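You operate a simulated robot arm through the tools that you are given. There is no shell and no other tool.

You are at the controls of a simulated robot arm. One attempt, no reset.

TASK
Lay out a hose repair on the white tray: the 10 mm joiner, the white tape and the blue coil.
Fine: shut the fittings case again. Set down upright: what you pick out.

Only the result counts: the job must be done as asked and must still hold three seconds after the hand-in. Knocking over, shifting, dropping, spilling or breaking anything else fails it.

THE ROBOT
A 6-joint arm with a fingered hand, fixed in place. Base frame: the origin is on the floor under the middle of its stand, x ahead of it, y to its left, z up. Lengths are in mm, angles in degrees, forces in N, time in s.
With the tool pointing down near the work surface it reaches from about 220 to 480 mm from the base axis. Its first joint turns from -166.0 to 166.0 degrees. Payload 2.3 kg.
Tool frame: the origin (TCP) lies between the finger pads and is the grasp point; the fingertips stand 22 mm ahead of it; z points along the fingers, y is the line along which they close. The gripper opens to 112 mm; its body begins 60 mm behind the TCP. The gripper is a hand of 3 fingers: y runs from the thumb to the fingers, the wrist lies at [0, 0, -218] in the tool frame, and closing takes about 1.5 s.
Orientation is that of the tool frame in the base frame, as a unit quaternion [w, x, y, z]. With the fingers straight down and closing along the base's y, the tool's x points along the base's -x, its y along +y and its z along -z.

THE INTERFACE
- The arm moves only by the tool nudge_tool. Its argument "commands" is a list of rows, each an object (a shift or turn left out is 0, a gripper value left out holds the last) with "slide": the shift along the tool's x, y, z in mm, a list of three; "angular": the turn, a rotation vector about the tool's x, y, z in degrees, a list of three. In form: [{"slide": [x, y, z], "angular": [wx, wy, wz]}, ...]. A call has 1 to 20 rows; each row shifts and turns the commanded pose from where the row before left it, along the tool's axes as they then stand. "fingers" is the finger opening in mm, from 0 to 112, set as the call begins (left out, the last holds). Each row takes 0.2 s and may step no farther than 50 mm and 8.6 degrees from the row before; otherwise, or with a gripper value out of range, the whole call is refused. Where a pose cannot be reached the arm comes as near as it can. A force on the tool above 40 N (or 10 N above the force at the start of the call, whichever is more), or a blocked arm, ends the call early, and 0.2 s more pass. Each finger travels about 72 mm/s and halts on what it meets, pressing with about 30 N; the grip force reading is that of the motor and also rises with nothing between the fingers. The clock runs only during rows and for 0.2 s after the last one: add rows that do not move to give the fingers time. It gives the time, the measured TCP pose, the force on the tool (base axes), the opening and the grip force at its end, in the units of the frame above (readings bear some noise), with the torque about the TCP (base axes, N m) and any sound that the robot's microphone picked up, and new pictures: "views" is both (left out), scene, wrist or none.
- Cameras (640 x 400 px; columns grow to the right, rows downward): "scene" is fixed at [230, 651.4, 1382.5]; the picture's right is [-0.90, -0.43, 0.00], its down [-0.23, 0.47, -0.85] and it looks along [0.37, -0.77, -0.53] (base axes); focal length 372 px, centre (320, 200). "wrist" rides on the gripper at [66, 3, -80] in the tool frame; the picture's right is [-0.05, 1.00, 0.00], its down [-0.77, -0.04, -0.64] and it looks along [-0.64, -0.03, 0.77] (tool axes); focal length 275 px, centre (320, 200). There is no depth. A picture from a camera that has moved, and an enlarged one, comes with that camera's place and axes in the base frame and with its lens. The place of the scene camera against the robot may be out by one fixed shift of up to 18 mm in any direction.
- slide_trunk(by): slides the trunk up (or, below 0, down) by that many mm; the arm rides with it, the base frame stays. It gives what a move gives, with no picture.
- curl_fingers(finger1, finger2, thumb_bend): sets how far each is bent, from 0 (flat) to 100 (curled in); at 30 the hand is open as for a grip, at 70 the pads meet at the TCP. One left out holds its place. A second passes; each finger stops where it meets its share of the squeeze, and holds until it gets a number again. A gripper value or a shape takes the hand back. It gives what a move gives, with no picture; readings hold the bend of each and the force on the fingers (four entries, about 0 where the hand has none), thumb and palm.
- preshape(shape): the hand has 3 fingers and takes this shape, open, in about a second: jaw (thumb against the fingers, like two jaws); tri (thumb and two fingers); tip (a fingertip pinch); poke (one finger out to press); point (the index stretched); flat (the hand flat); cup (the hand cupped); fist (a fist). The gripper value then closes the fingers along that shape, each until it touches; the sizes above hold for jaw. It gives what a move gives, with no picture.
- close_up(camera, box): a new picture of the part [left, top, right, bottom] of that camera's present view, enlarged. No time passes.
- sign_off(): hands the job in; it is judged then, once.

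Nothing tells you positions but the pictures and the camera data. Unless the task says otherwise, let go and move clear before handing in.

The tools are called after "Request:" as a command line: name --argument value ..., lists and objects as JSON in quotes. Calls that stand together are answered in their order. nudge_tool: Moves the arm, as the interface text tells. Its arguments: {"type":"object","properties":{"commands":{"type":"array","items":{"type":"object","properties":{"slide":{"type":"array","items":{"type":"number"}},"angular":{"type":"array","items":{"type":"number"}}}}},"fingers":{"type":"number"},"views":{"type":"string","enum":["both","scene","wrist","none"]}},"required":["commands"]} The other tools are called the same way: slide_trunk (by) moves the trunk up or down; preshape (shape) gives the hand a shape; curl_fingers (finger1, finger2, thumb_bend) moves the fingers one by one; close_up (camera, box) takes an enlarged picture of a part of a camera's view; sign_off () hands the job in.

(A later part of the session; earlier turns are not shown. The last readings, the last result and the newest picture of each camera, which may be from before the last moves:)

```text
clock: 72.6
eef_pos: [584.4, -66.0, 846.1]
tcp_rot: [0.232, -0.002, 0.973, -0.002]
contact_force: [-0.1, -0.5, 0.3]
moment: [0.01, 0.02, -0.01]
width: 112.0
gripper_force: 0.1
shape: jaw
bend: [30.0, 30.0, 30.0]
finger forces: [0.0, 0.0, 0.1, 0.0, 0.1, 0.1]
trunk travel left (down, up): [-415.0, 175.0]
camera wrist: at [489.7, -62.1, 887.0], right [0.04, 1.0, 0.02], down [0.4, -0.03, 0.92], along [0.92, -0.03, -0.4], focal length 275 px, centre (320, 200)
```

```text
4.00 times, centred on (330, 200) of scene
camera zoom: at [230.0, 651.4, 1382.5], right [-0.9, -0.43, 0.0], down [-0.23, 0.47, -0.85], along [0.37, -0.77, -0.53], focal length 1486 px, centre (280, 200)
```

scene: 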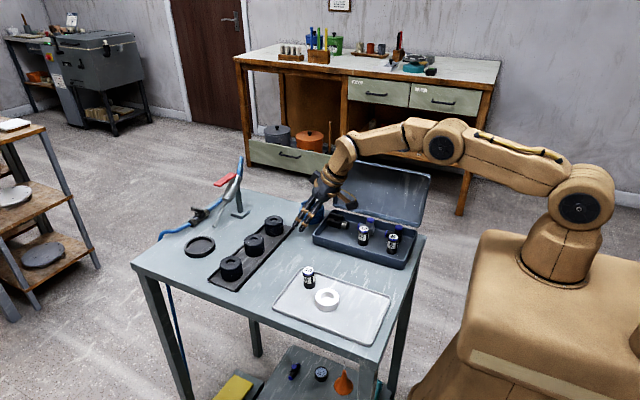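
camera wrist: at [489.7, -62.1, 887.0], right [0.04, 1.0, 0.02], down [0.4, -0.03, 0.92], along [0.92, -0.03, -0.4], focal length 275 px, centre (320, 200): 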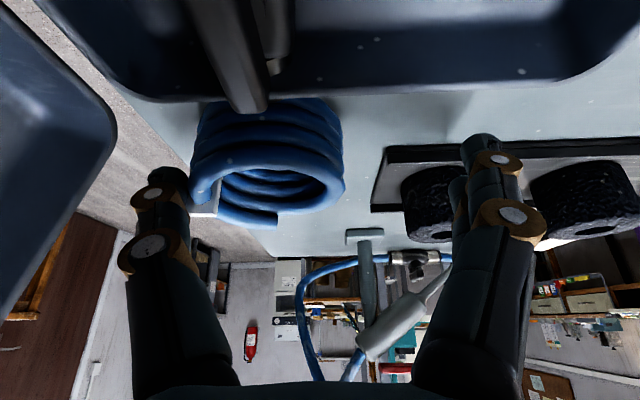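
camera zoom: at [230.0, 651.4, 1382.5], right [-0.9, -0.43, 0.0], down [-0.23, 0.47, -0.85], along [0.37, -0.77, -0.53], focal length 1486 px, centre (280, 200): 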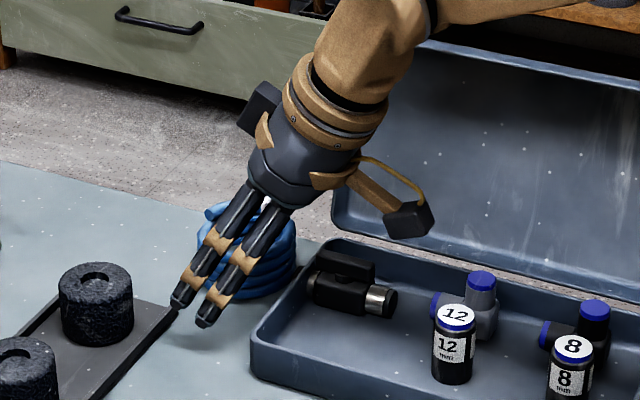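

The coil slides smoothly with the thumb. I'll continue pushing about 20 mm more.

Request:
nudge_tool --commands '[{"slide": [0, 4, 0]}, {"slide": [0, 4, 0]}, {"slide": [0, 4, 0]}, {"slide": [0, 4, 0]}, {"slide": [0, 4, 0]}, {"slide": [0, 2, 0]}, {"slide": [0, 0, 0]}]' --views "both"

Request:
close_up --camera "wrist" --box '[80, 40, 400, 240]'

Request:
close_up --camera "scene" --box '[270, 150, 390, 250]'

```text
clock: 74.2
eef_pos: [585.2, -42.6, 845.0]
tcp_rot: [0.232, -0.002, 0.973, -0.002]
contact_force: [-0.2, 0.0, 0.3]
moment: [-0.01, 0.02, -0.04]
width: 111.8
gripper_force: 0.1
shape: jaw
bend: [30.0, 30.0, 30.0]
finger forces: [0.1, 0.0, 0.0, 0.0, 0.1, 0.0]
trunk travel left (down, up): [-415.0, 175.0]
camera wrist: at [491.1, -40.0, 885.9], right [0.04, 1.0, 0.02], down [0.4, -0.03, 0.92], along [0.92, -0.03, -0.4], focal length 275 px, centre (320, 200)
```

scene: 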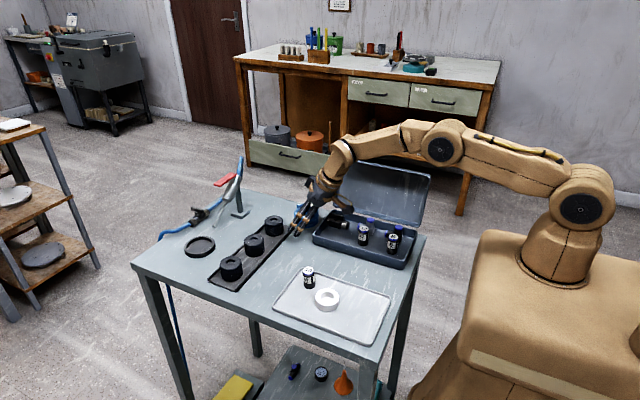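
wrist: 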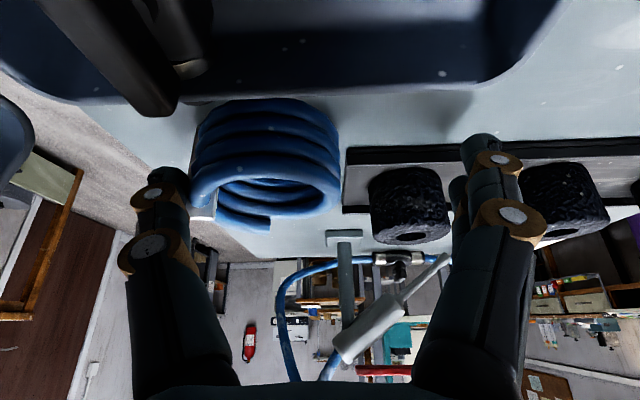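

```text
2.00 times, centred on (240, 140) of wrist
camera zoom: at [491.1, -40.0, 885.9], right [0.04, 1.0, 0.02], down [0.4, -0.03, 0.92], along [0.92, -0.03, -0.4], focal length 551 px, centre (480, 320)
```

zoom: 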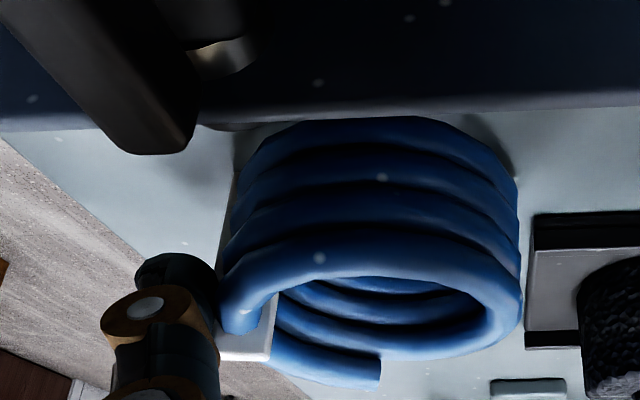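

```text
4.00 times, centred on (330, 200) of scene
camera zoom: at [230.0, 651.4, 1382.5], right [-0.9, -0.43, 0.0], down [-0.23, 0.47, -0.85], along [0.37, -0.77, -0.53], focal length 1486 px, centre (280, 200)
```

zoom: 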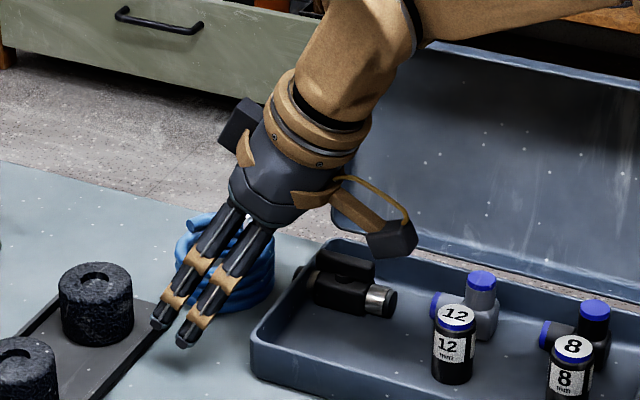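

The coil is now at about (593, −66), clear of the lid. I'll centre the hand on it, lower a little, and close across its full diameter.

Request:
nudge_tool --commands '[{"slide": [0, -8, 0]}, {"slide": [0, -8, 0]}, {"slide": [0, -8, 0]}, {"slide": [2, 0, 4]}, {"slide": [2, 0, 4]}, {"slide": [0, 0, 0]}]' --fingers 86 --views "both"

Request:
close_up --camera "wrist" --box '[120, 60, 520, 310]'

Request:
close_up --camera "scene" --box '[270, 150, 390, 250]'

```text
clock: 75.6
eef_pos: [586.2, -67.6, 835.5]
tcp_rot: [0.231, -0.001, 0.973, -0.003]
contact_force: [-0.5, 0.7, 0.0]
moment: [0.04, -0.02, 0.01]
width: 86.4
gripper_force: 0.0
shape: jaw
bend: [62.0, 62.0, 58.0]
finger forces: [0.0, 0.0, 0.1, 0.0, 0.0, 0.1]
trunk travel left (down, up): [-415.0, 175.0]
camera wrist: at [490.6, -64.3, 877.0], right [0.04, 1.0, 0.02], down [0.4, -0.03, 0.92], along [0.92, -0.03, -0.4], focal length 275 px, centre (320, 200)
```

scene: 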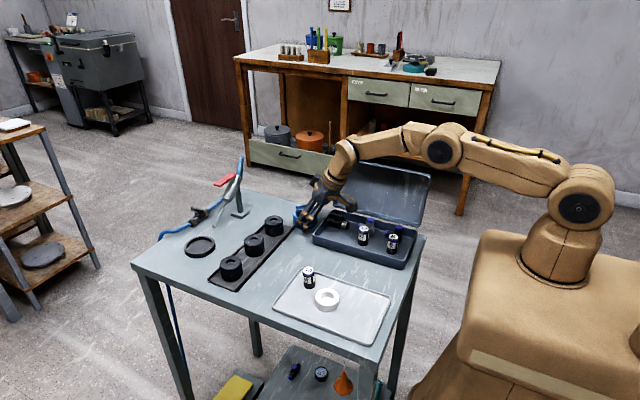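
wrist: 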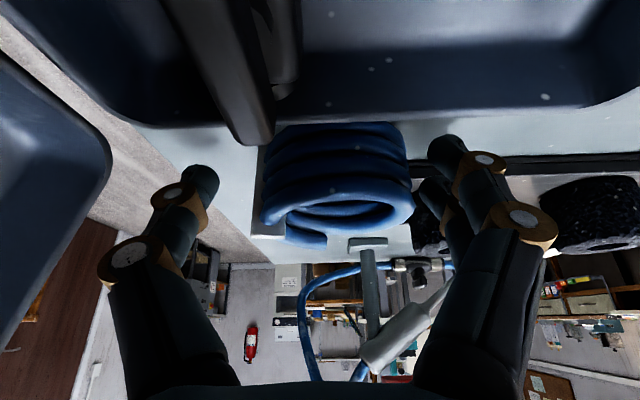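

```text
1.60 times, centred on (320, 185) of wrist
camera zoom: at [490.6, -64.3, 877.0], right [0.04, 1.0, 0.02], down [0.4, -0.03, 0.92], along [0.92, -0.03, -0.4], focal length 440 px, centre (320, 224)
```

zoom: 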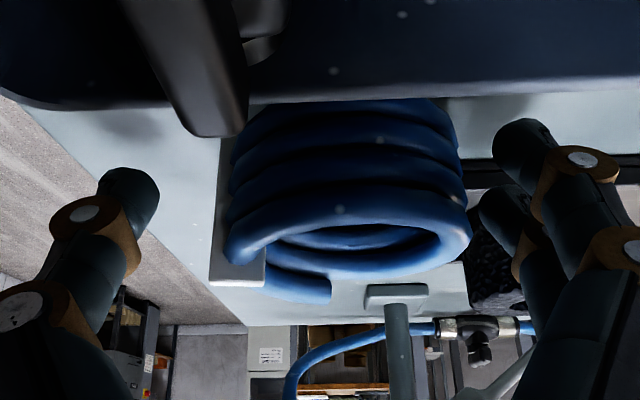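

```text
4.00 times, centred on (330, 200) of scene
camera zoom: at [230.0, 651.4, 1382.5], right [-0.9, -0.43, 0.0], down [-0.23, 0.47, -0.85], along [0.37, -0.77, -0.53], focal length 1486 px, centre (280, 200)
```

zoom: 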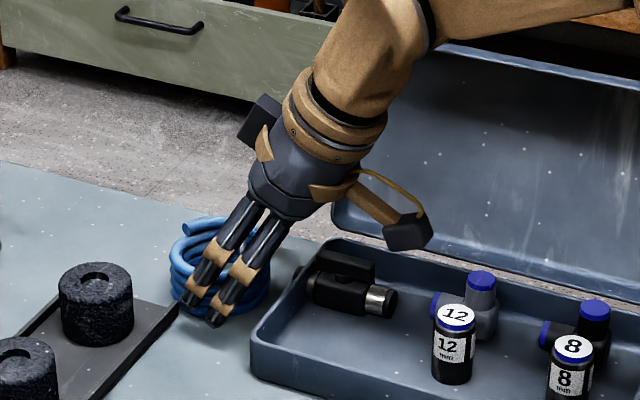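

Request:
nudge_tool --commands '[{"slide": [0, 2.5, 0]}, {"slide": [0, 2.5, 0]}, {"slide": [0, 0, 0]}]' --views "none"

Request:
nudge_tool --commands '[{"slide": [0, 0, 0]}, {"slide": [0, 0, 0]}, {"slide": [0, 0, 0]}, {"slide": [0, 0, 0]}, {"slide": [0, 0, 0]}]' --fingers 0 --views "both"

Request:
close_up --camera "wrist" --box '[120, 60, 520, 310]'

Request:
close_up --camera "scene" --box '[270, 150, 390, 250]'

```text
clock: 76.4
eef_pos: [583.9, -63.4, 835.2]
tcp_rot: [0.232, -0.001, 0.973, -0.002]
contact_force: [-0.3, -0.3, -0.2]
moment: [-0.02, 0.02, -0.02]
width: 86.2
gripper_force: 0.1
shape: jaw
bend: [62.0, 62.0, 58.0]
finger forces: [0.1, 0.0, 0.0, 0.0, 0.1, 0.1]
trunk travel left (down, up): [-415.0, 175.0]
```

```text
clock: 77.6
eef_pos: [585.6, -63.8, 835.3]
tcp_rot: [0.232, -0.001, 0.973, -0.002]
contact_force: [0.4, -0.1, 0.2]
moment: [0.01, 0.0, -0.01]
width: 51.9
gripper_force: 29.8
shape: jaw
bend: [73.0, 72.0, 70.0]
finger forces: [12.1, 13.6, 0.0, 0.0, 24.0, 0.0]
trunk travel left (down, up): [-415.0, 175.0]
camera wrist: at [490.0, -59.5, 876.4], right [0.04, 1.0, 0.02], down [0.4, -0.03, 0.92], along [0.92, -0.03, -0.4], focal length 275 px, centre (320, 200)
```

scene: 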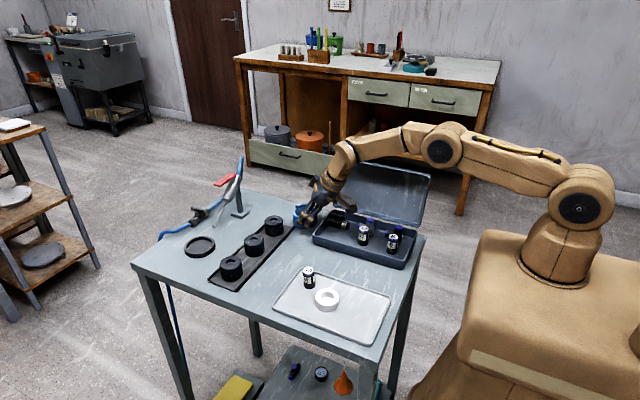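
wrist: 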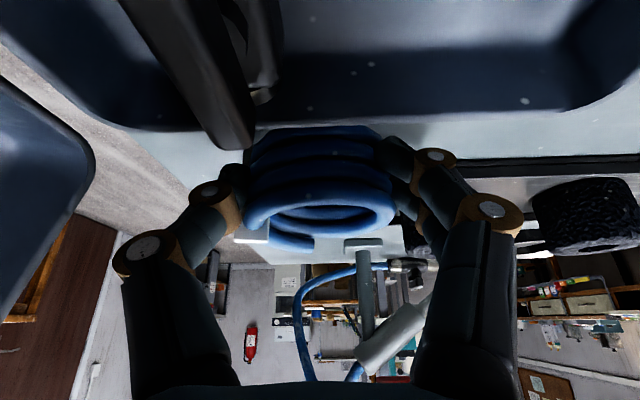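

```text
1.60 times, centred on (320, 185) of wrist
camera zoom: at [490.0, -59.5, 876.4], right [0.04, 1.0, 0.02], down [0.4, -0.03, 0.92], along [0.92, -0.03, -0.4], focal length 440 px, centre (320, 224)
```

zoom: 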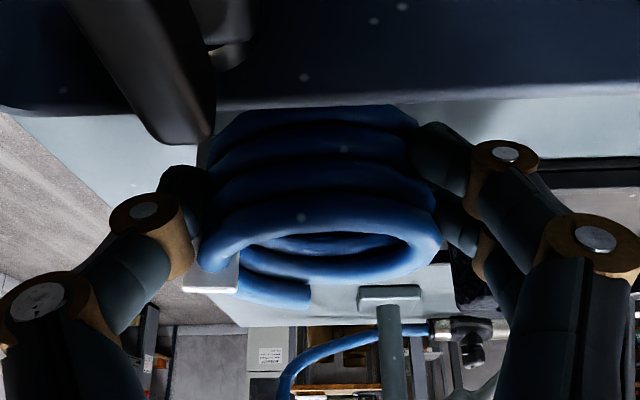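

```text
4.00 times, centred on (330, 200) of scene
camera zoom: at [230.0, 651.4, 1382.5], right [-0.9, -0.43, 0.0], down [-0.23, 0.47, -0.85], along [0.37, -0.77, -0.53], focal length 1486 px, centre (280, 200)
```

zoom: 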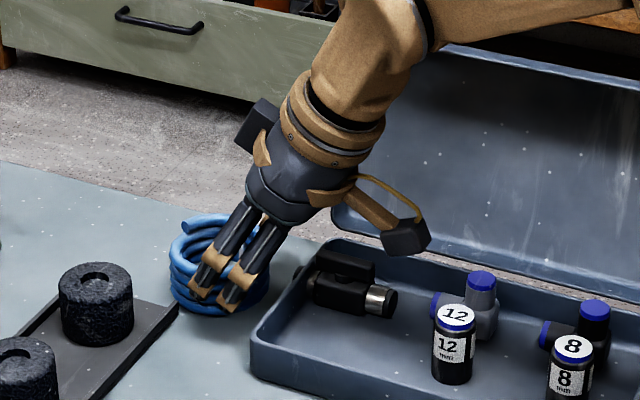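

The coil is gripped firmly. Lifting straight up.

Request:
nudge_tool --commands '[{"slide": [-2.3, 0, -4.5]}, {"slide": [-4.5, 0, -8.9]}, {"slide": [-9, 0, -17.9]}, {"slide": [-9, 0, -17.9]}, {"slide": [0, 0, 0]}]' --views "both"

Request:
close_up --camera "scene" --box '[270, 150, 390, 250]'

Request:
close_up --camera "wrist" --box '[120, 60, 520, 310]'

```text
clock: 78.8
eef_pos: [585.9, -61.2, 890.3]
tcp_rot: [0.232, -0.001, 0.973, -0.003]
contact_force: [0.0, 1.2, -0.1]
moment: [0.0, 0.01, 0.01]
width: 51.8
gripper_force: 29.8
shape: jaw
bend: [73.0, 72.0, 70.0]
finger forces: [12.3, 13.5, 0.1, 0.1, 23.9, 0.0]
trunk travel left (down, up): [-415.0, 175.0]
camera wrist: at [490.7, -57.8, 931.7], right [0.04, 1.0, 0.02], down [0.4, -0.03, 0.92], along [0.92, -0.03, -0.4], focal length 275 px, centre (320, 200)
```

scene: 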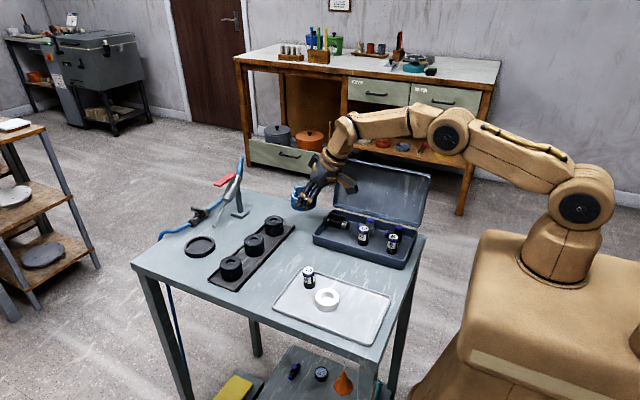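
wrist: 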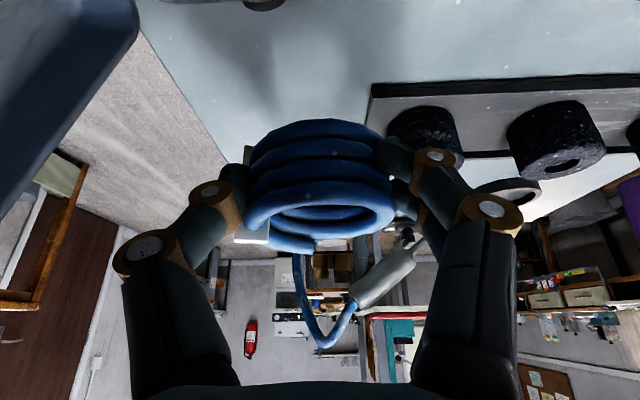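

```text
4.00 times, centred on (330, 200) of scene
camera zoom: at [230.0, 651.4, 1382.5], right [-0.9, -0.43, 0.0], down [-0.23, 0.47, -0.85], along [0.37, -0.77, -0.53], focal length 1486 px, centre (280, 200)
```

zoom: 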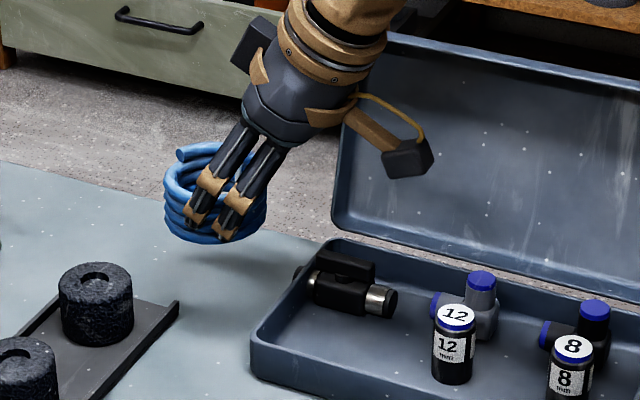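

```text
1.60 times, centred on (320, 185) of wrist
camera zoom: at [490.7, -57.8, 931.7], right [0.04, 1.0, 0.02], down [0.4, -0.03, 0.92], along [0.92, -0.03, -0.4], focal length 440 px, centre (320, 224)
```

zoom: 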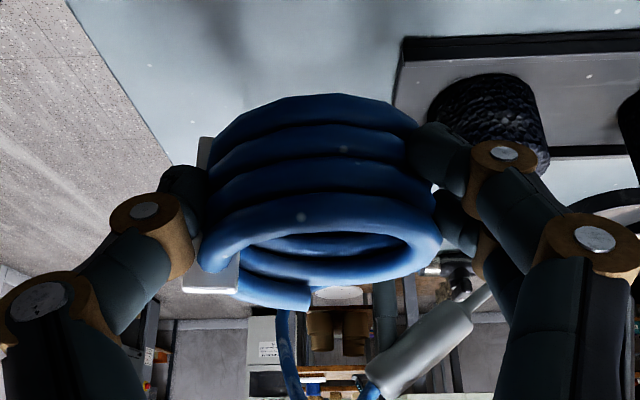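

The coil hangs level in the grip. Carrying it over to the near end of the tray, around (368, 165).

Request:
nudge_tool --commands '[{"slide": [-15.8, 0, -31.2]}, {"slide": [28.3, 32.3, -14.3]}, {"slide": [28.3, 32.3, -14.3]}, {"slide": [28.3, 32.3, -14.3]}, {"slide": [28.3, 32.3, -14.3]}, {"slide": [28.3, 32.3, -14.3]}, {"slide": [28.3, 32.3, -14.3]}, {"slide": [28.3, 32.3, -14.3]}, {"slide": [0, 0, 0]}, {"slide": [0, 0, 0]}]' --views "both"

Request:
close_up --camera "scene" --box '[260, 200, 420, 340]'

```text
clock: 81.0
eef_pos: [362.2, 165.8, 927.6]
tcp_rot: [0.232, -0.002, 0.973, -0.001]
contact_force: [-0.4, -0.6, -1.6]
moment: [0.01, 0.0, -0.01]
width: 51.1
gripper_force: 29.6
shape: jaw
bend: [74.0, 72.0, 70.0]
finger forces: [12.0, 13.4, 0.1, 0.0, 23.7, 0.1]
trunk travel left (down, up): [-415.0, 175.0]
camera wrist: at [267.3, 167.9, 968.7], right [0.04, 1.0, 0.02], down [0.4, -0.03, 0.92], along [0.92, -0.03, -0.4], focal length 275 px, centre (320, 200)
```

scene: 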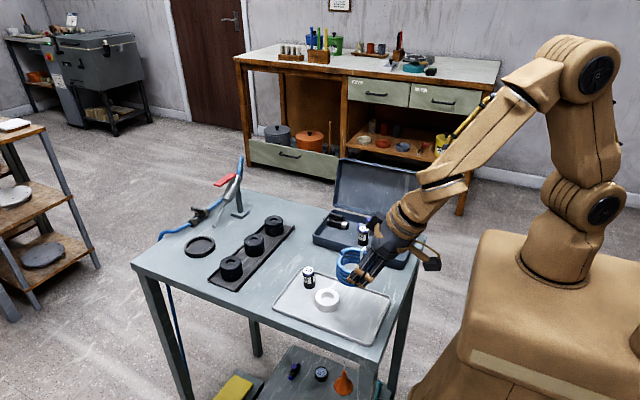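
wrist: 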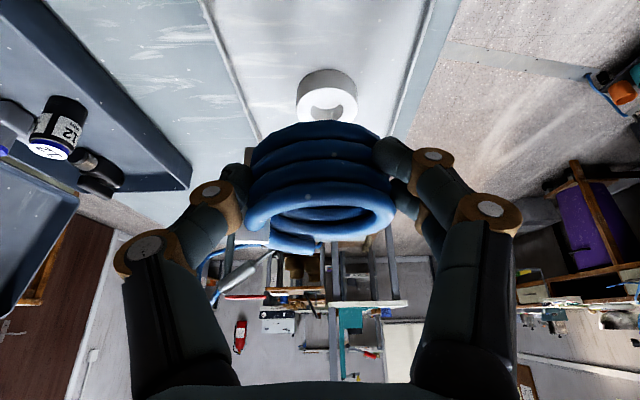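

```text
2.86 times, centred on (340, 270) of scene
camera zoom: at [230.0, 651.4, 1382.5], right [-0.9, -0.43, 0.0], down [-0.23, 0.47, -0.85], along [0.37, -0.77, -0.53], focal length 1062 px, centre (263, 0)
```

zoom: 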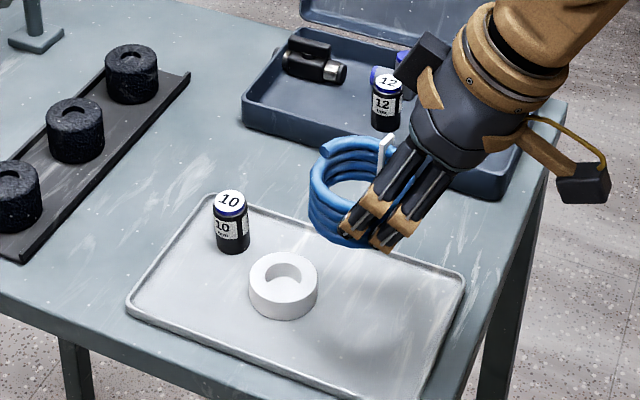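

Request:
nudge_tool --commands '[{"slide": [13.5, -0.3, 23]}, {"slide": [13.5, -0.3, 23]}, {"slide": [13.5, -0.3, 23]}, {"slide": [0, 0, 0]}]' --views "both"

Request:
close_up --camera "scene" --box '[260, 220, 420, 360]'

Request:
close_up --camera "wrist" --box '[120, 60, 520, 310]'

```text
clock: 82.0
eef_pos: [357.1, 160.9, 843.7]
tcp_rot: [0.232, -0.002, 0.973, -0.002]
contact_force: [-0.6, 0.2, 3.3]
moment: [0.08, -0.23, -0.02]
width: 49.8
gripper_force: 30.1
shape: jaw
bend: [74.0, 73.0, 70.0]
finger forces: [11.0, 15.5, 0.1, 0.0, 24.6, 0.1]
trunk travel left (down, up): [-415.0, 175.0]
camera wrist: at [262.6, 164.9, 885.5], right [0.04, 1.0, 0.02], down [0.4, -0.03, 0.92], along [0.92, -0.03, -0.4], focal length 275 px, centre (320, 200)
```

scene: 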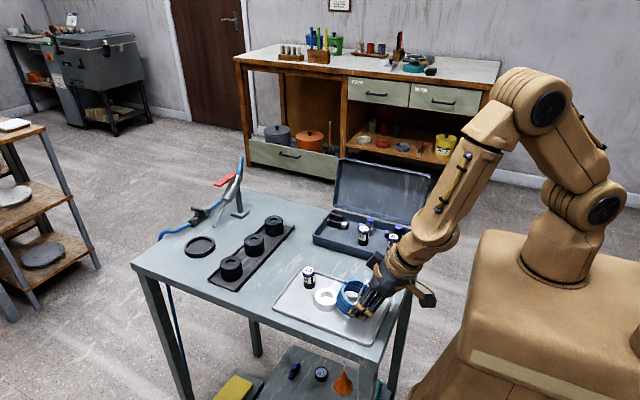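
wrist: 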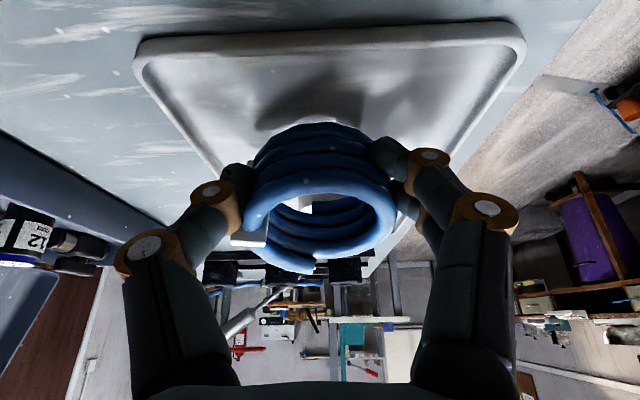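

```text
2.86 times, centred on (340, 290) of scene
camera zoom: at [230.0, 651.4, 1382.5], right [-0.9, -0.43, 0.0], down [-0.23, 0.47, -0.85], along [0.37, -0.77, -0.53], focal length 1062 px, centre (263, -57)
```

zoom: 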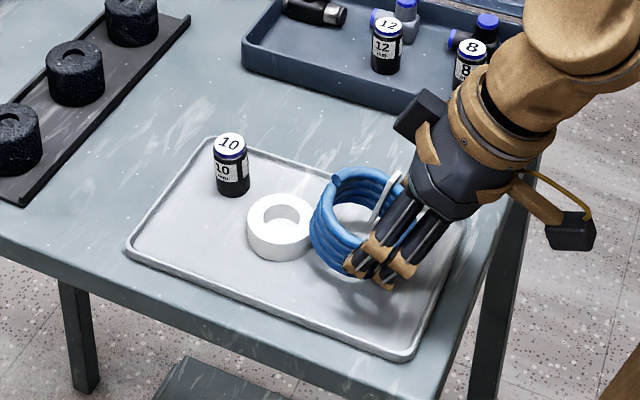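

```text
1.60 times, centred on (320, 185) of wrist
camera zoom: at [262.6, 164.9, 885.5], right [0.04, 1.0, 0.02], down [0.4, -0.03, 0.92], along [0.92, -0.03, -0.4], focal length 440 px, centre (320, 224)
```

zoom: 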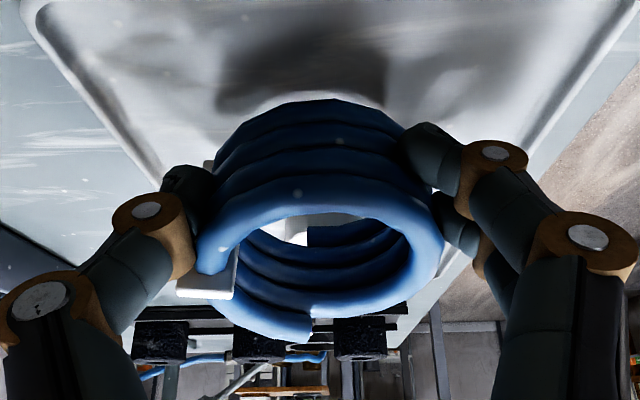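

The coil's far side has touched the tape and rotated slightly in the grip. I'll raise it right away and check.

Request:
nudge_tool --commands '[{"slide": [-4.5, 0, -8.9]}, {"slide": [-9, 0, -17.9]}, {"slide": [-9, 0, -17.9]}, {"slide": [0, 0, 0]}]' --views "both"

Request:
close_up --camera "scene" --box '[260, 200, 420, 340]'

Request:
close_up --camera "wrist" --box '[120, 40, 520, 290]'

```text
clock: 83.0
eef_pos: [359.8, 164.3, 894.7]
tcp_rot: [0.232, -0.001, 0.973, -0.002]
contact_force: [-0.2, -0.1, -1.1]
moment: [0.0, -0.03, 0.02]
width: 49.7
gripper_force: 30.2
shape: jaw
bend: [74.0, 73.0, 70.0]
finger forces: [12.2, 14.2, 0.1, 0.0, 24.3, 0.1]
trunk travel left (down, up): [-415.0, 175.0]
camera wrist: at [263.7, 167.4, 935.8], right [0.04, 1.0, 0.02], down [0.4, -0.03, 0.92], along [0.92, -0.03, -0.4], focal length 275 px, centre (320, 200)
```

scene: 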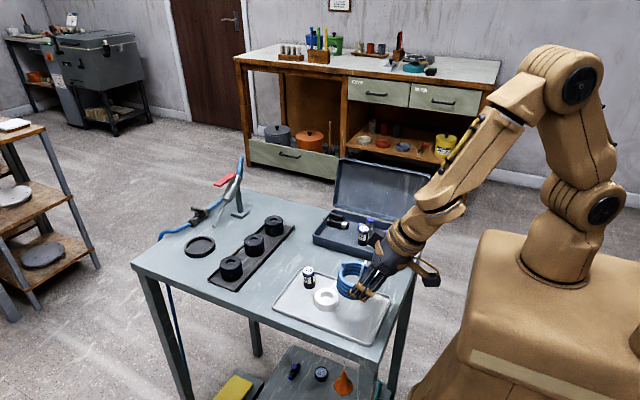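
wrist: 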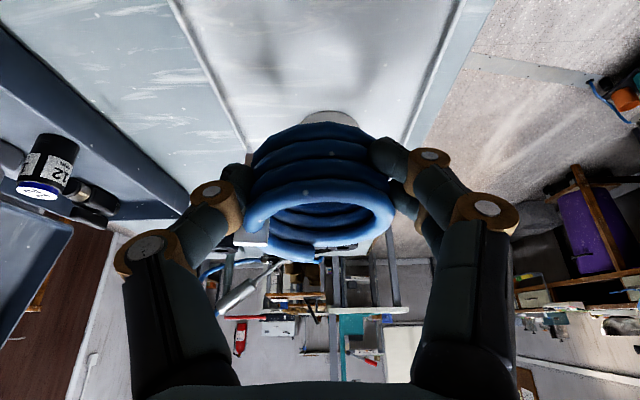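

```text
2.86 times, centred on (340, 270) of scene
camera zoom: at [230.0, 651.4, 1382.5], right [-0.9, -0.43, 0.0], down [-0.23, 0.47, -0.85], along [0.37, -0.77, -0.53], focal length 1062 px, centre (263, 0)
```

zoom: 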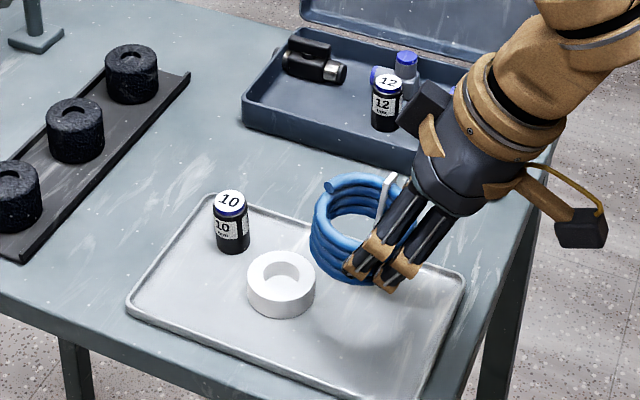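

```text
1.60 times, centred on (320, 165) of wrist
camera zoom: at [263.7, 167.4, 935.8], right [0.04, 1.0, 0.02], down [0.4, -0.03, 0.92], along [0.92, -0.03, -0.4], focal length 440 px, centre (320, 256)
```

zoom: 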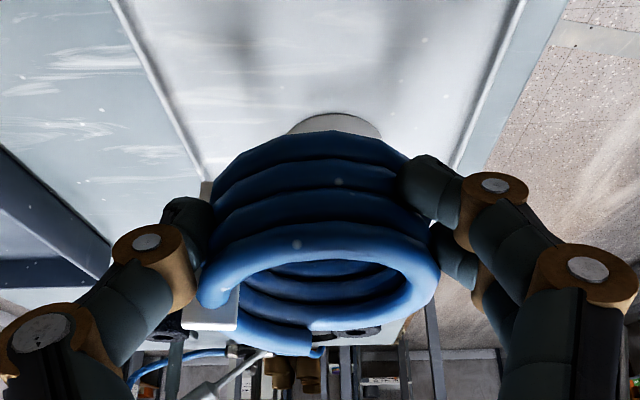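

The coil has tipped about 6° in the hand, with the far side up. I'll rotate the tool 6° to level it and shift it towards the robot, so it clears the tape when I lower it.

Request:
nudge_tool --commands '[{"slide": [0, 0, 0], "angular": [0, 6, 0]}, {"slide": [9.4, -3.1, 12]}, {"slide": [9.4, -3.1, 12]}, {"slide": [0, 0, 0]}]' --views "both"

Request:
close_up --camera "scene" --box '[260, 200, 420, 340]'

Request:
close_up --camera "wrist" --box '[120, 40, 520, 290]'

```text
clock: 84.0
eef_pos: [349.5, 155.8, 864.8]
tcp_rot: [0.181, -0.001, 0.984, -0.002]
contact_force: [-0.4, 0.8, -0.5]
moment: [-0.01, -0.01, -0.03]
width: 49.4
gripper_force: 30.2
shape: jaw
bend: [74.0, 73.0, 70.0]
finger forces: [11.6, 13.9, 0.1, 0.1, 23.8, 0.0]
trunk travel left (down, up): [-415.0, 175.0]
camera wrist: at [258.9, 159.5, 916.3], right [0.04, 1.0, 0.01], down [0.49, -0.03, 0.87], along [0.87, -0.03, -0.5], focal length 275 px, centre (320, 200)
```

scene: 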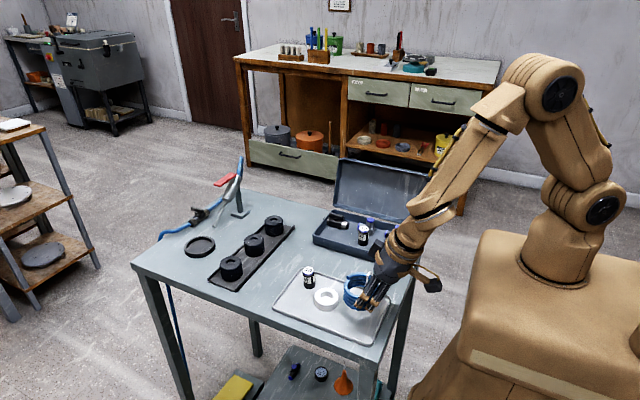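
wrist: 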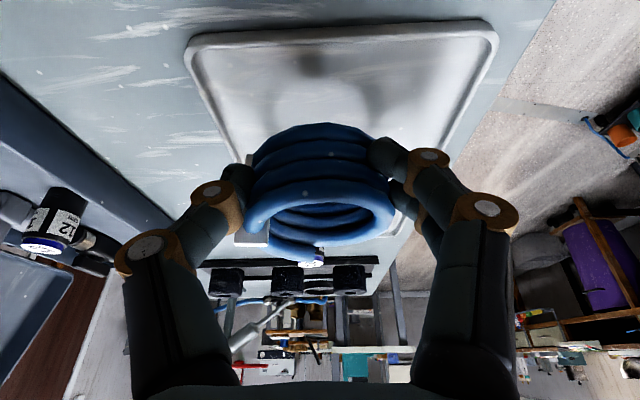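

```text
2.86 times, centred on (340, 270) of scene
camera zoom: at [230.0, 651.4, 1382.5], right [-0.9, -0.43, 0.0], down [-0.23, 0.47, -0.85], along [0.37, -0.77, -0.53], focal length 1062 px, centre (263, 0)
```

zoom: 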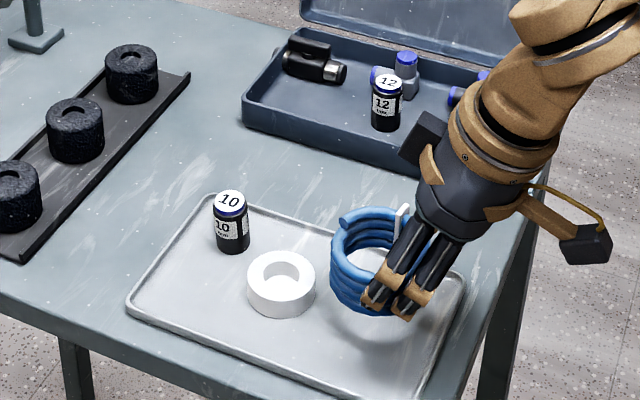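

```text
1.60 times, centred on (320, 165) of wrist
camera zoom: at [258.9, 159.5, 916.3], right [0.04, 1.0, 0.01], down [0.49, -0.03, 0.87], along [0.87, -0.03, -0.5], focal length 440 px, centre (320, 256)
```

zoom: 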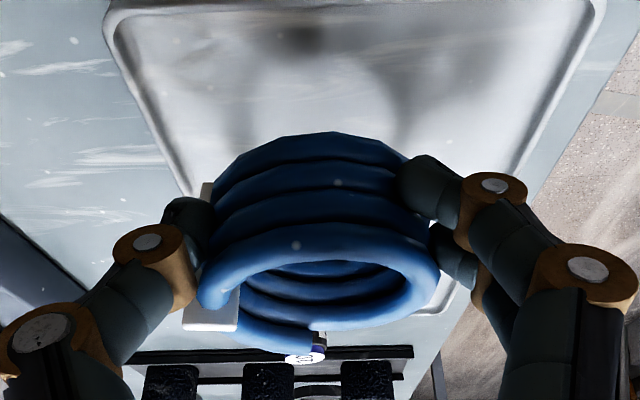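

Request:
nudge_tool --commands '[{"slide": [2.5, 1, 10.8]}, {"slide": [2.5, 0.5, 9]}, {"slide": [0, 0, 0]}]' --views "both"

Request:
close_up --camera "scene" --box '[260, 220, 420, 360]'

Request:
close_up --camera "wrist" --box '[120, 40, 520, 290]'

```text
clock: 84.8
eef_pos: [352.0, 157.9, 845.7]
tcp_rot: [0.181, -0.002, 0.984, -0.002]
contact_force: [0.7, 0.5, -1.1]
moment: [0.01, 0.0, 0.02]
width: 49.5
gripper_force: 30.1
shape: jaw
bend: [74.0, 73.0, 70.0]
finger forces: [11.6, 13.9, 0.1, 0.0, 24.0, 0.0]
trunk travel left (down, up): [-415.0, 175.0]
camera wrist: at [261.6, 161.4, 896.9], right [0.04, 1.0, 0.01], down [0.49, -0.03, 0.87], along [0.87, -0.03, -0.5], focal length 275 px, centre (320, 200)
```

scene: 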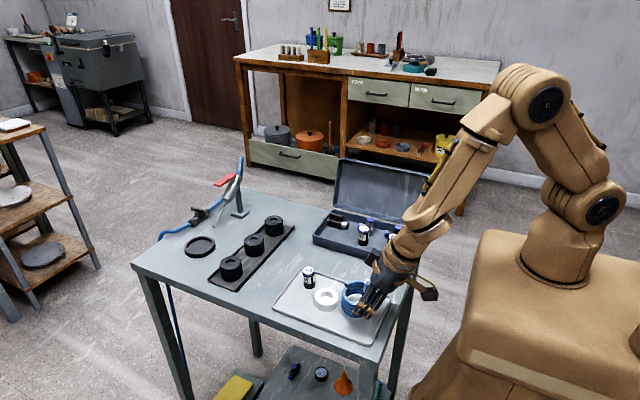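
wrist: 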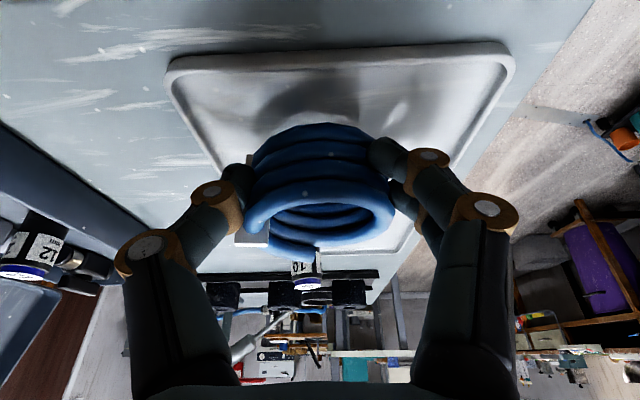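

```text
2.86 times, centred on (340, 290) of scene
camera zoom: at [230.0, 651.4, 1382.5], right [-0.9, -0.43, 0.0], down [-0.23, 0.47, -0.85], along [0.37, -0.77, -0.53], focal length 1062 px, centre (263, -57)
```

zoom: 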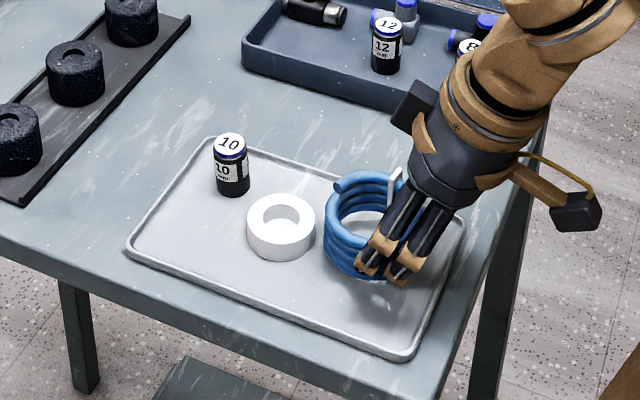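

```text
1.60 times, centred on (320, 165) of wrist
camera zoom: at [261.6, 161.4, 896.9], right [0.04, 1.0, 0.01], down [0.49, -0.03, 0.87], along [0.87, -0.03, -0.5], focal length 440 px, centre (320, 256)
```

zoom: 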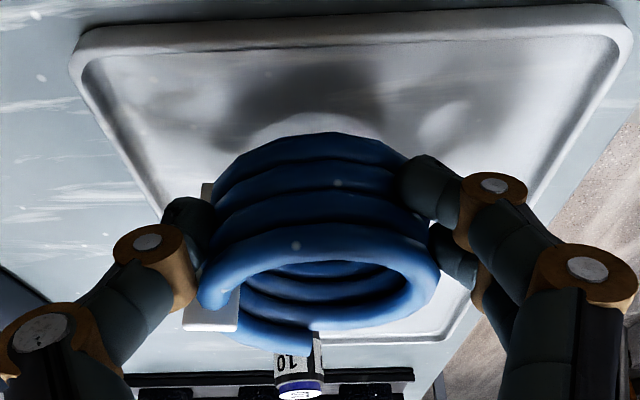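

The coil would be nearly touching the tape here, so I'll shift it 8 mm toward the robot and 5 mm to −y before lowering.

Request:
nudge_tool --commands '[{"slide": [7.5, -5, -2.8]}, {"slide": [0, 0, 0]}, {"slide": [0, 0, 0]}]' --views "both"

Request:
close_up --camera "scene" --box '[290, 240, 400, 330]'

Request:
close_up --camera "wrist" --box '[120, 40, 520, 290]'

```text
clock: 85.6
eef_pos: [344.1, 152.8, 846.4]
tcp_rot: [0.181, -0.001, 0.984, -0.002]
contact_force: [0.1, -0.4, -0.7]
moment: [0.0, 0.0, 0.0]
width: 49.5
gripper_force: 29.9
shape: jaw
bend: [74.0, 73.0, 70.0]
finger forces: [11.5, 13.8, 0.0, 0.1, 23.6, 0.1]
trunk travel left (down, up): [-415.0, 175.0]
camera wrist: at [253.8, 155.9, 897.3], right [0.04, 1.0, 0.01], down [0.49, -0.03, 0.87], along [0.87, -0.03, -0.5], focal length 275 px, centre (320, 200)
```

scene: 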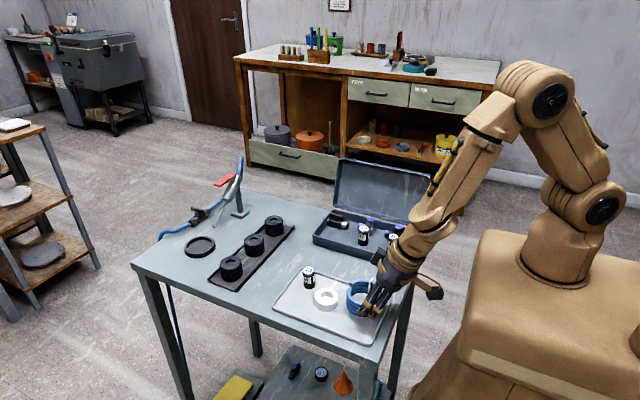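
wrist: 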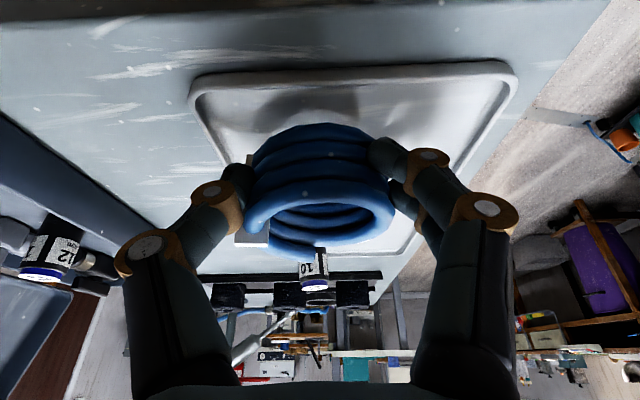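

```text
4.44 times, centred on (345, 285) of scene
camera zoom: at [230.0, 651.4, 1382.5], right [-0.9, -0.43, 0.0], down [-0.23, 0.47, -0.85], along [0.37, -0.77, -0.53], focal length 1651 px, centre (209, -178)
```

zoom: 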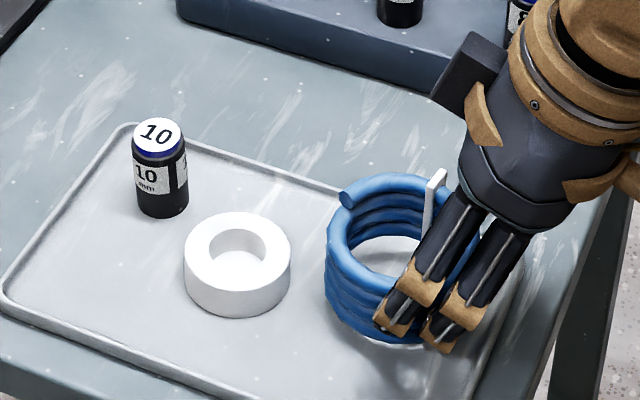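

```text
1.60 times, centred on (320, 165) of wrist
camera zoom: at [253.8, 155.9, 897.3], right [0.04, 1.0, 0.01], down [0.49, -0.03, 0.87], along [0.87, -0.03, -0.5], focal length 440 px, centre (320, 256)
```

zoom: 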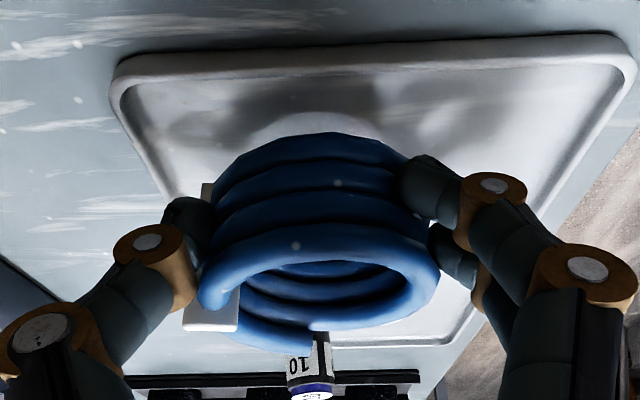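

Request:
nudge_tool --commands '[{"slide": [0.7, 0, 1.9]}, {"slide": [0.7, 0, 1.9]}, {"slide": [0.35, 0, 0.93]}, {"slide": [0.35, 0, 0.93]}, {"slide": [0, 0, 0]}]' --views "none"

```text
clock: 86.8
eef_pos: [343.8, 153.5, 839.8]
tcp_rot: [0.181, -0.001, 0.983, -0.003]
contact_force: [0.2, 1.1, 1.7]
moment: [0.08, -0.01, 0.05]
width: 49.4
gripper_force: 29.6
shape: jaw
bend: [74.0, 73.0, 70.0]
finger forces: [12.1, 13.6, 0.0, 0.0, 23.9, 0.1]
trunk travel left (down, up): [-415.0, 175.0]
```

Request:
nudge_tool --commands '[{"slide": [0.35, 0, 0.93]}, {"slide": [0.35, 0, 0.93]}, {"slide": [0, 0, 0]}]' --views "none"

Request:
close_up --camera "scene" --box '[290, 240, 400, 330]'

```text
clock: 87.6
eef_pos: [343.5, 151.8, 838.7]
tcp_rot: [0.183, -0.002, 0.983, -0.002]
contact_force: [6.9, -0.8, 22.9]
moment: [0.11, -0.21, 0.01]
width: 49.2
gripper_force: 29.8
shape: jaw
bend: [74.0, 73.0, 70.0]
finger forces: [12.7, 14.5, 0.0, 0.1, 24.6, 0.0]
trunk travel left (down, up): [-415.0, 175.0]
```

```text
4.44 times, centred on (345, 285) of scene
camera zoom: at [230.0, 651.4, 1382.5], right [-0.9, -0.43, 0.0], down [-0.23, 0.47, -0.85], along [0.37, -0.77, -0.53], focal length 1651 px, centre (209, -178)
```

zoom: 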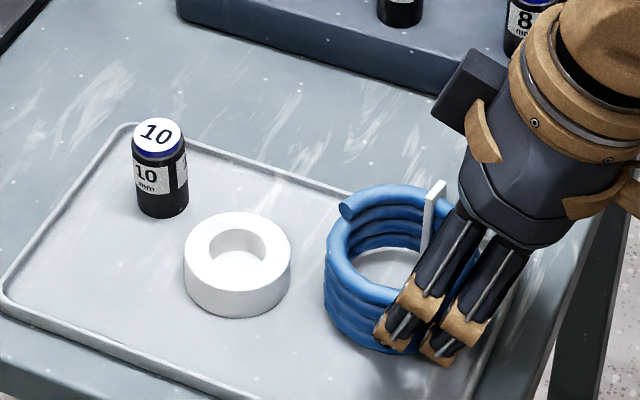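

The coil is firmly on the tray. I'll ease up slightly and release it.

Request:
nudge_tool --commands '[{"slide": [-0.3, 0, -0.8]}, {"slide": [0, 0, 0]}]' --views "none"

Request:
nudge_tool --commands '[{"slide": [0, 0, 0]}, {"slide": [0, 0, 0]}, {"slide": [0, 0, 0]}]' --fingers 76 --views "both"

Request:
close_up --camera "scene" --box '[290, 240, 400, 330]'

Request:
close_up --camera "wrist" --box '[120, 40, 520, 290]'

```text
clock: 88.2
eef_pos: [343.1, 152.9, 839.2]
tcp_rot: [0.181, 0.0, 0.983, -0.003]
contact_force: [4.3, -0.4, 16.9]
moment: [0.07, -0.14, 0.0]
width: 49.2
gripper_force: 30.1
shape: jaw
bend: [74.0, 73.0, 70.0]
finger forces: [12.1, 14.1, 0.0, 0.0, 25.3, 0.0]
trunk travel left (down, up): [-415.0, 175.0]
```

```text
clock: 89.0
eef_pos: [344.3, 153.4, 837.3]
tcp_rot: [0.181, -0.001, 0.983, -0.003]
contact_force: [0.7, -0.4, -0.3]
moment: [-0.01, 0.02, -0.01]
width: 75.7
gripper_force: 0.1
shape: jaw
bend: [69.0, 69.0, 66.0]
finger forces: [0.0, 0.1, 0.0, 0.1, 0.0, 0.0]
trunk travel left (down, up): [-415.0, 175.0]
camera wrist: at [253.2, 156.8, 888.4], right [0.04, 1.0, 0.01], down [0.49, -0.03, 0.87], along [0.87, -0.03, -0.5], focal length 275 px, centre (320, 200)
```

scene: 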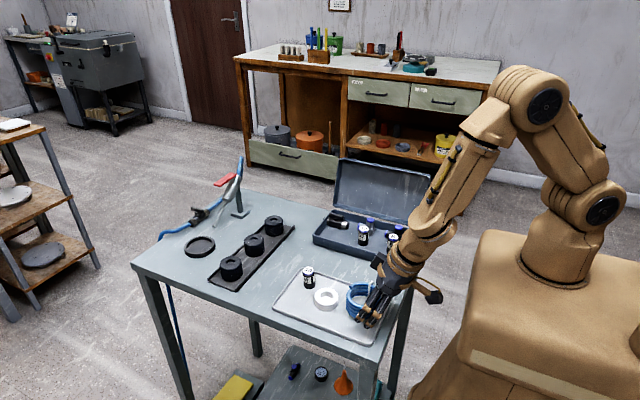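
wrist: 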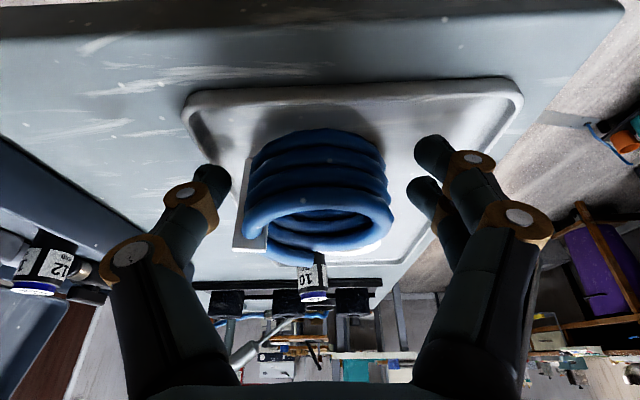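

```text
4.44 times, centred on (345, 285) of scene
camera zoom: at [230.0, 651.4, 1382.5], right [-0.9, -0.43, 0.0], down [-0.23, 0.47, -0.85], along [0.37, -0.77, -0.53], focal length 1651 px, centre (209, -178)
```

zoom: 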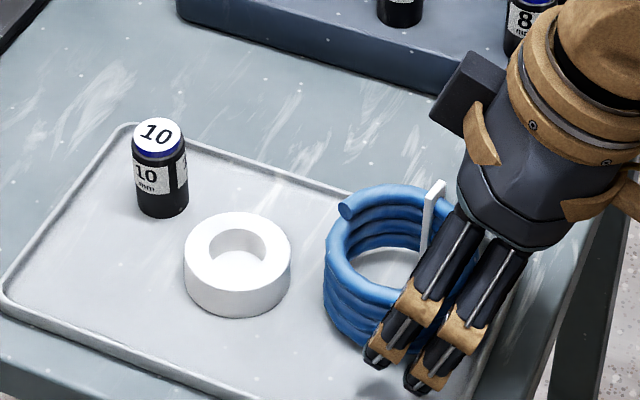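

```text
1.60 times, centred on (320, 165) of wrist
camera zoom: at [253.2, 156.8, 888.4], right [0.04, 1.0, 0.01], down [0.49, -0.03, 0.87], along [0.87, -0.03, -0.5], focal length 440 px, centre (320, 256)
```

zoom: 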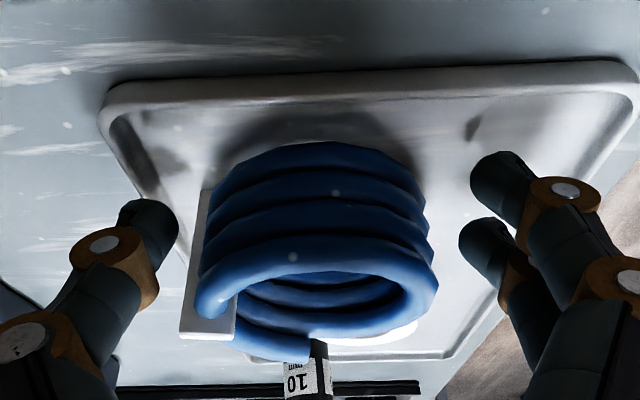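

Request:
nudge_tool --commands '[{"slide": [0, -1, 0]}, {"slide": [0, 0, 0]}, {"slide": [0, 0, -12]}, {"slide": [0, 0, -25]}, {"slide": [0, 0, -35]}, {"slide": [0, 0, -35]}, {"slide": [0, 0, 0]}]' --fingers 88 --views "both"

Request:
close_up --camera "scene" --box '[240, 180, 420, 350]'

```text
clock: 90.6
eef_pos: [307.8, 152.3, 940.3]
tcp_rot: [0.181, -0.002, 0.983, -0.002]
contact_force: [-0.5, -0.4, -0.9]
moment: [-0.01, -0.01, 0.0]
width: 87.8
gripper_force: 0.1
shape: jaw
bend: [61.0, 61.0, 57.0]
finger forces: [0.0, 0.0, 0.0, 0.1, 0.0, 0.0]
trunk travel left (down, up): [-415.0, 175.0]
camera wrist: at [217.7, 155.7, 990.6], right [0.04, 1.0, 0.01], down [0.5, -0.03, 0.87], along [0.87, -0.03, -0.5], focal length 275 px, centre (320, 200)
```

scene: 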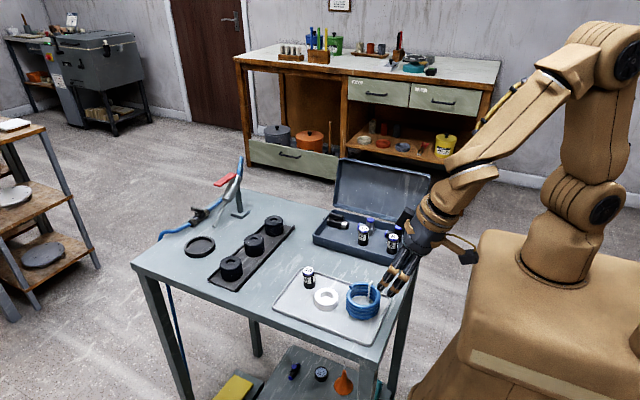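
wrist: 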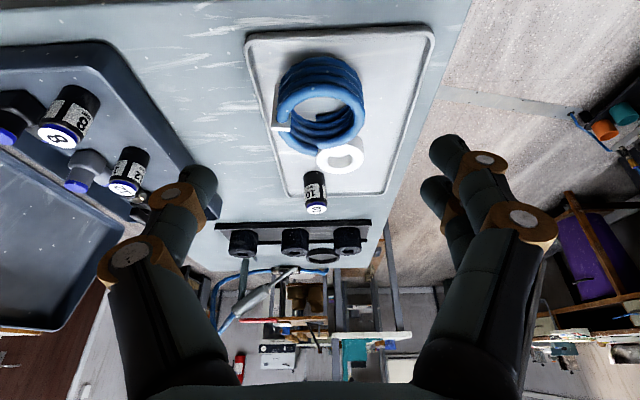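

```text
2.35 times, centred on (330, 265) of scene
camera zoom: at [230.0, 651.4, 1382.5], right [-0.9, -0.43, 0.0], down [-0.23, 0.47, -0.85], along [0.37, -0.77, -0.53], focal length 874 px, centre (296, 47)
```

zoom: 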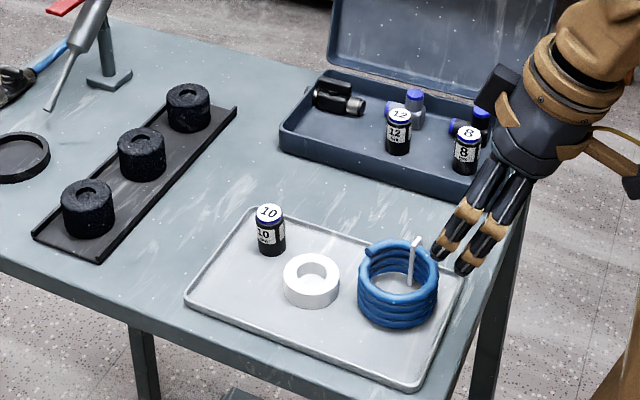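

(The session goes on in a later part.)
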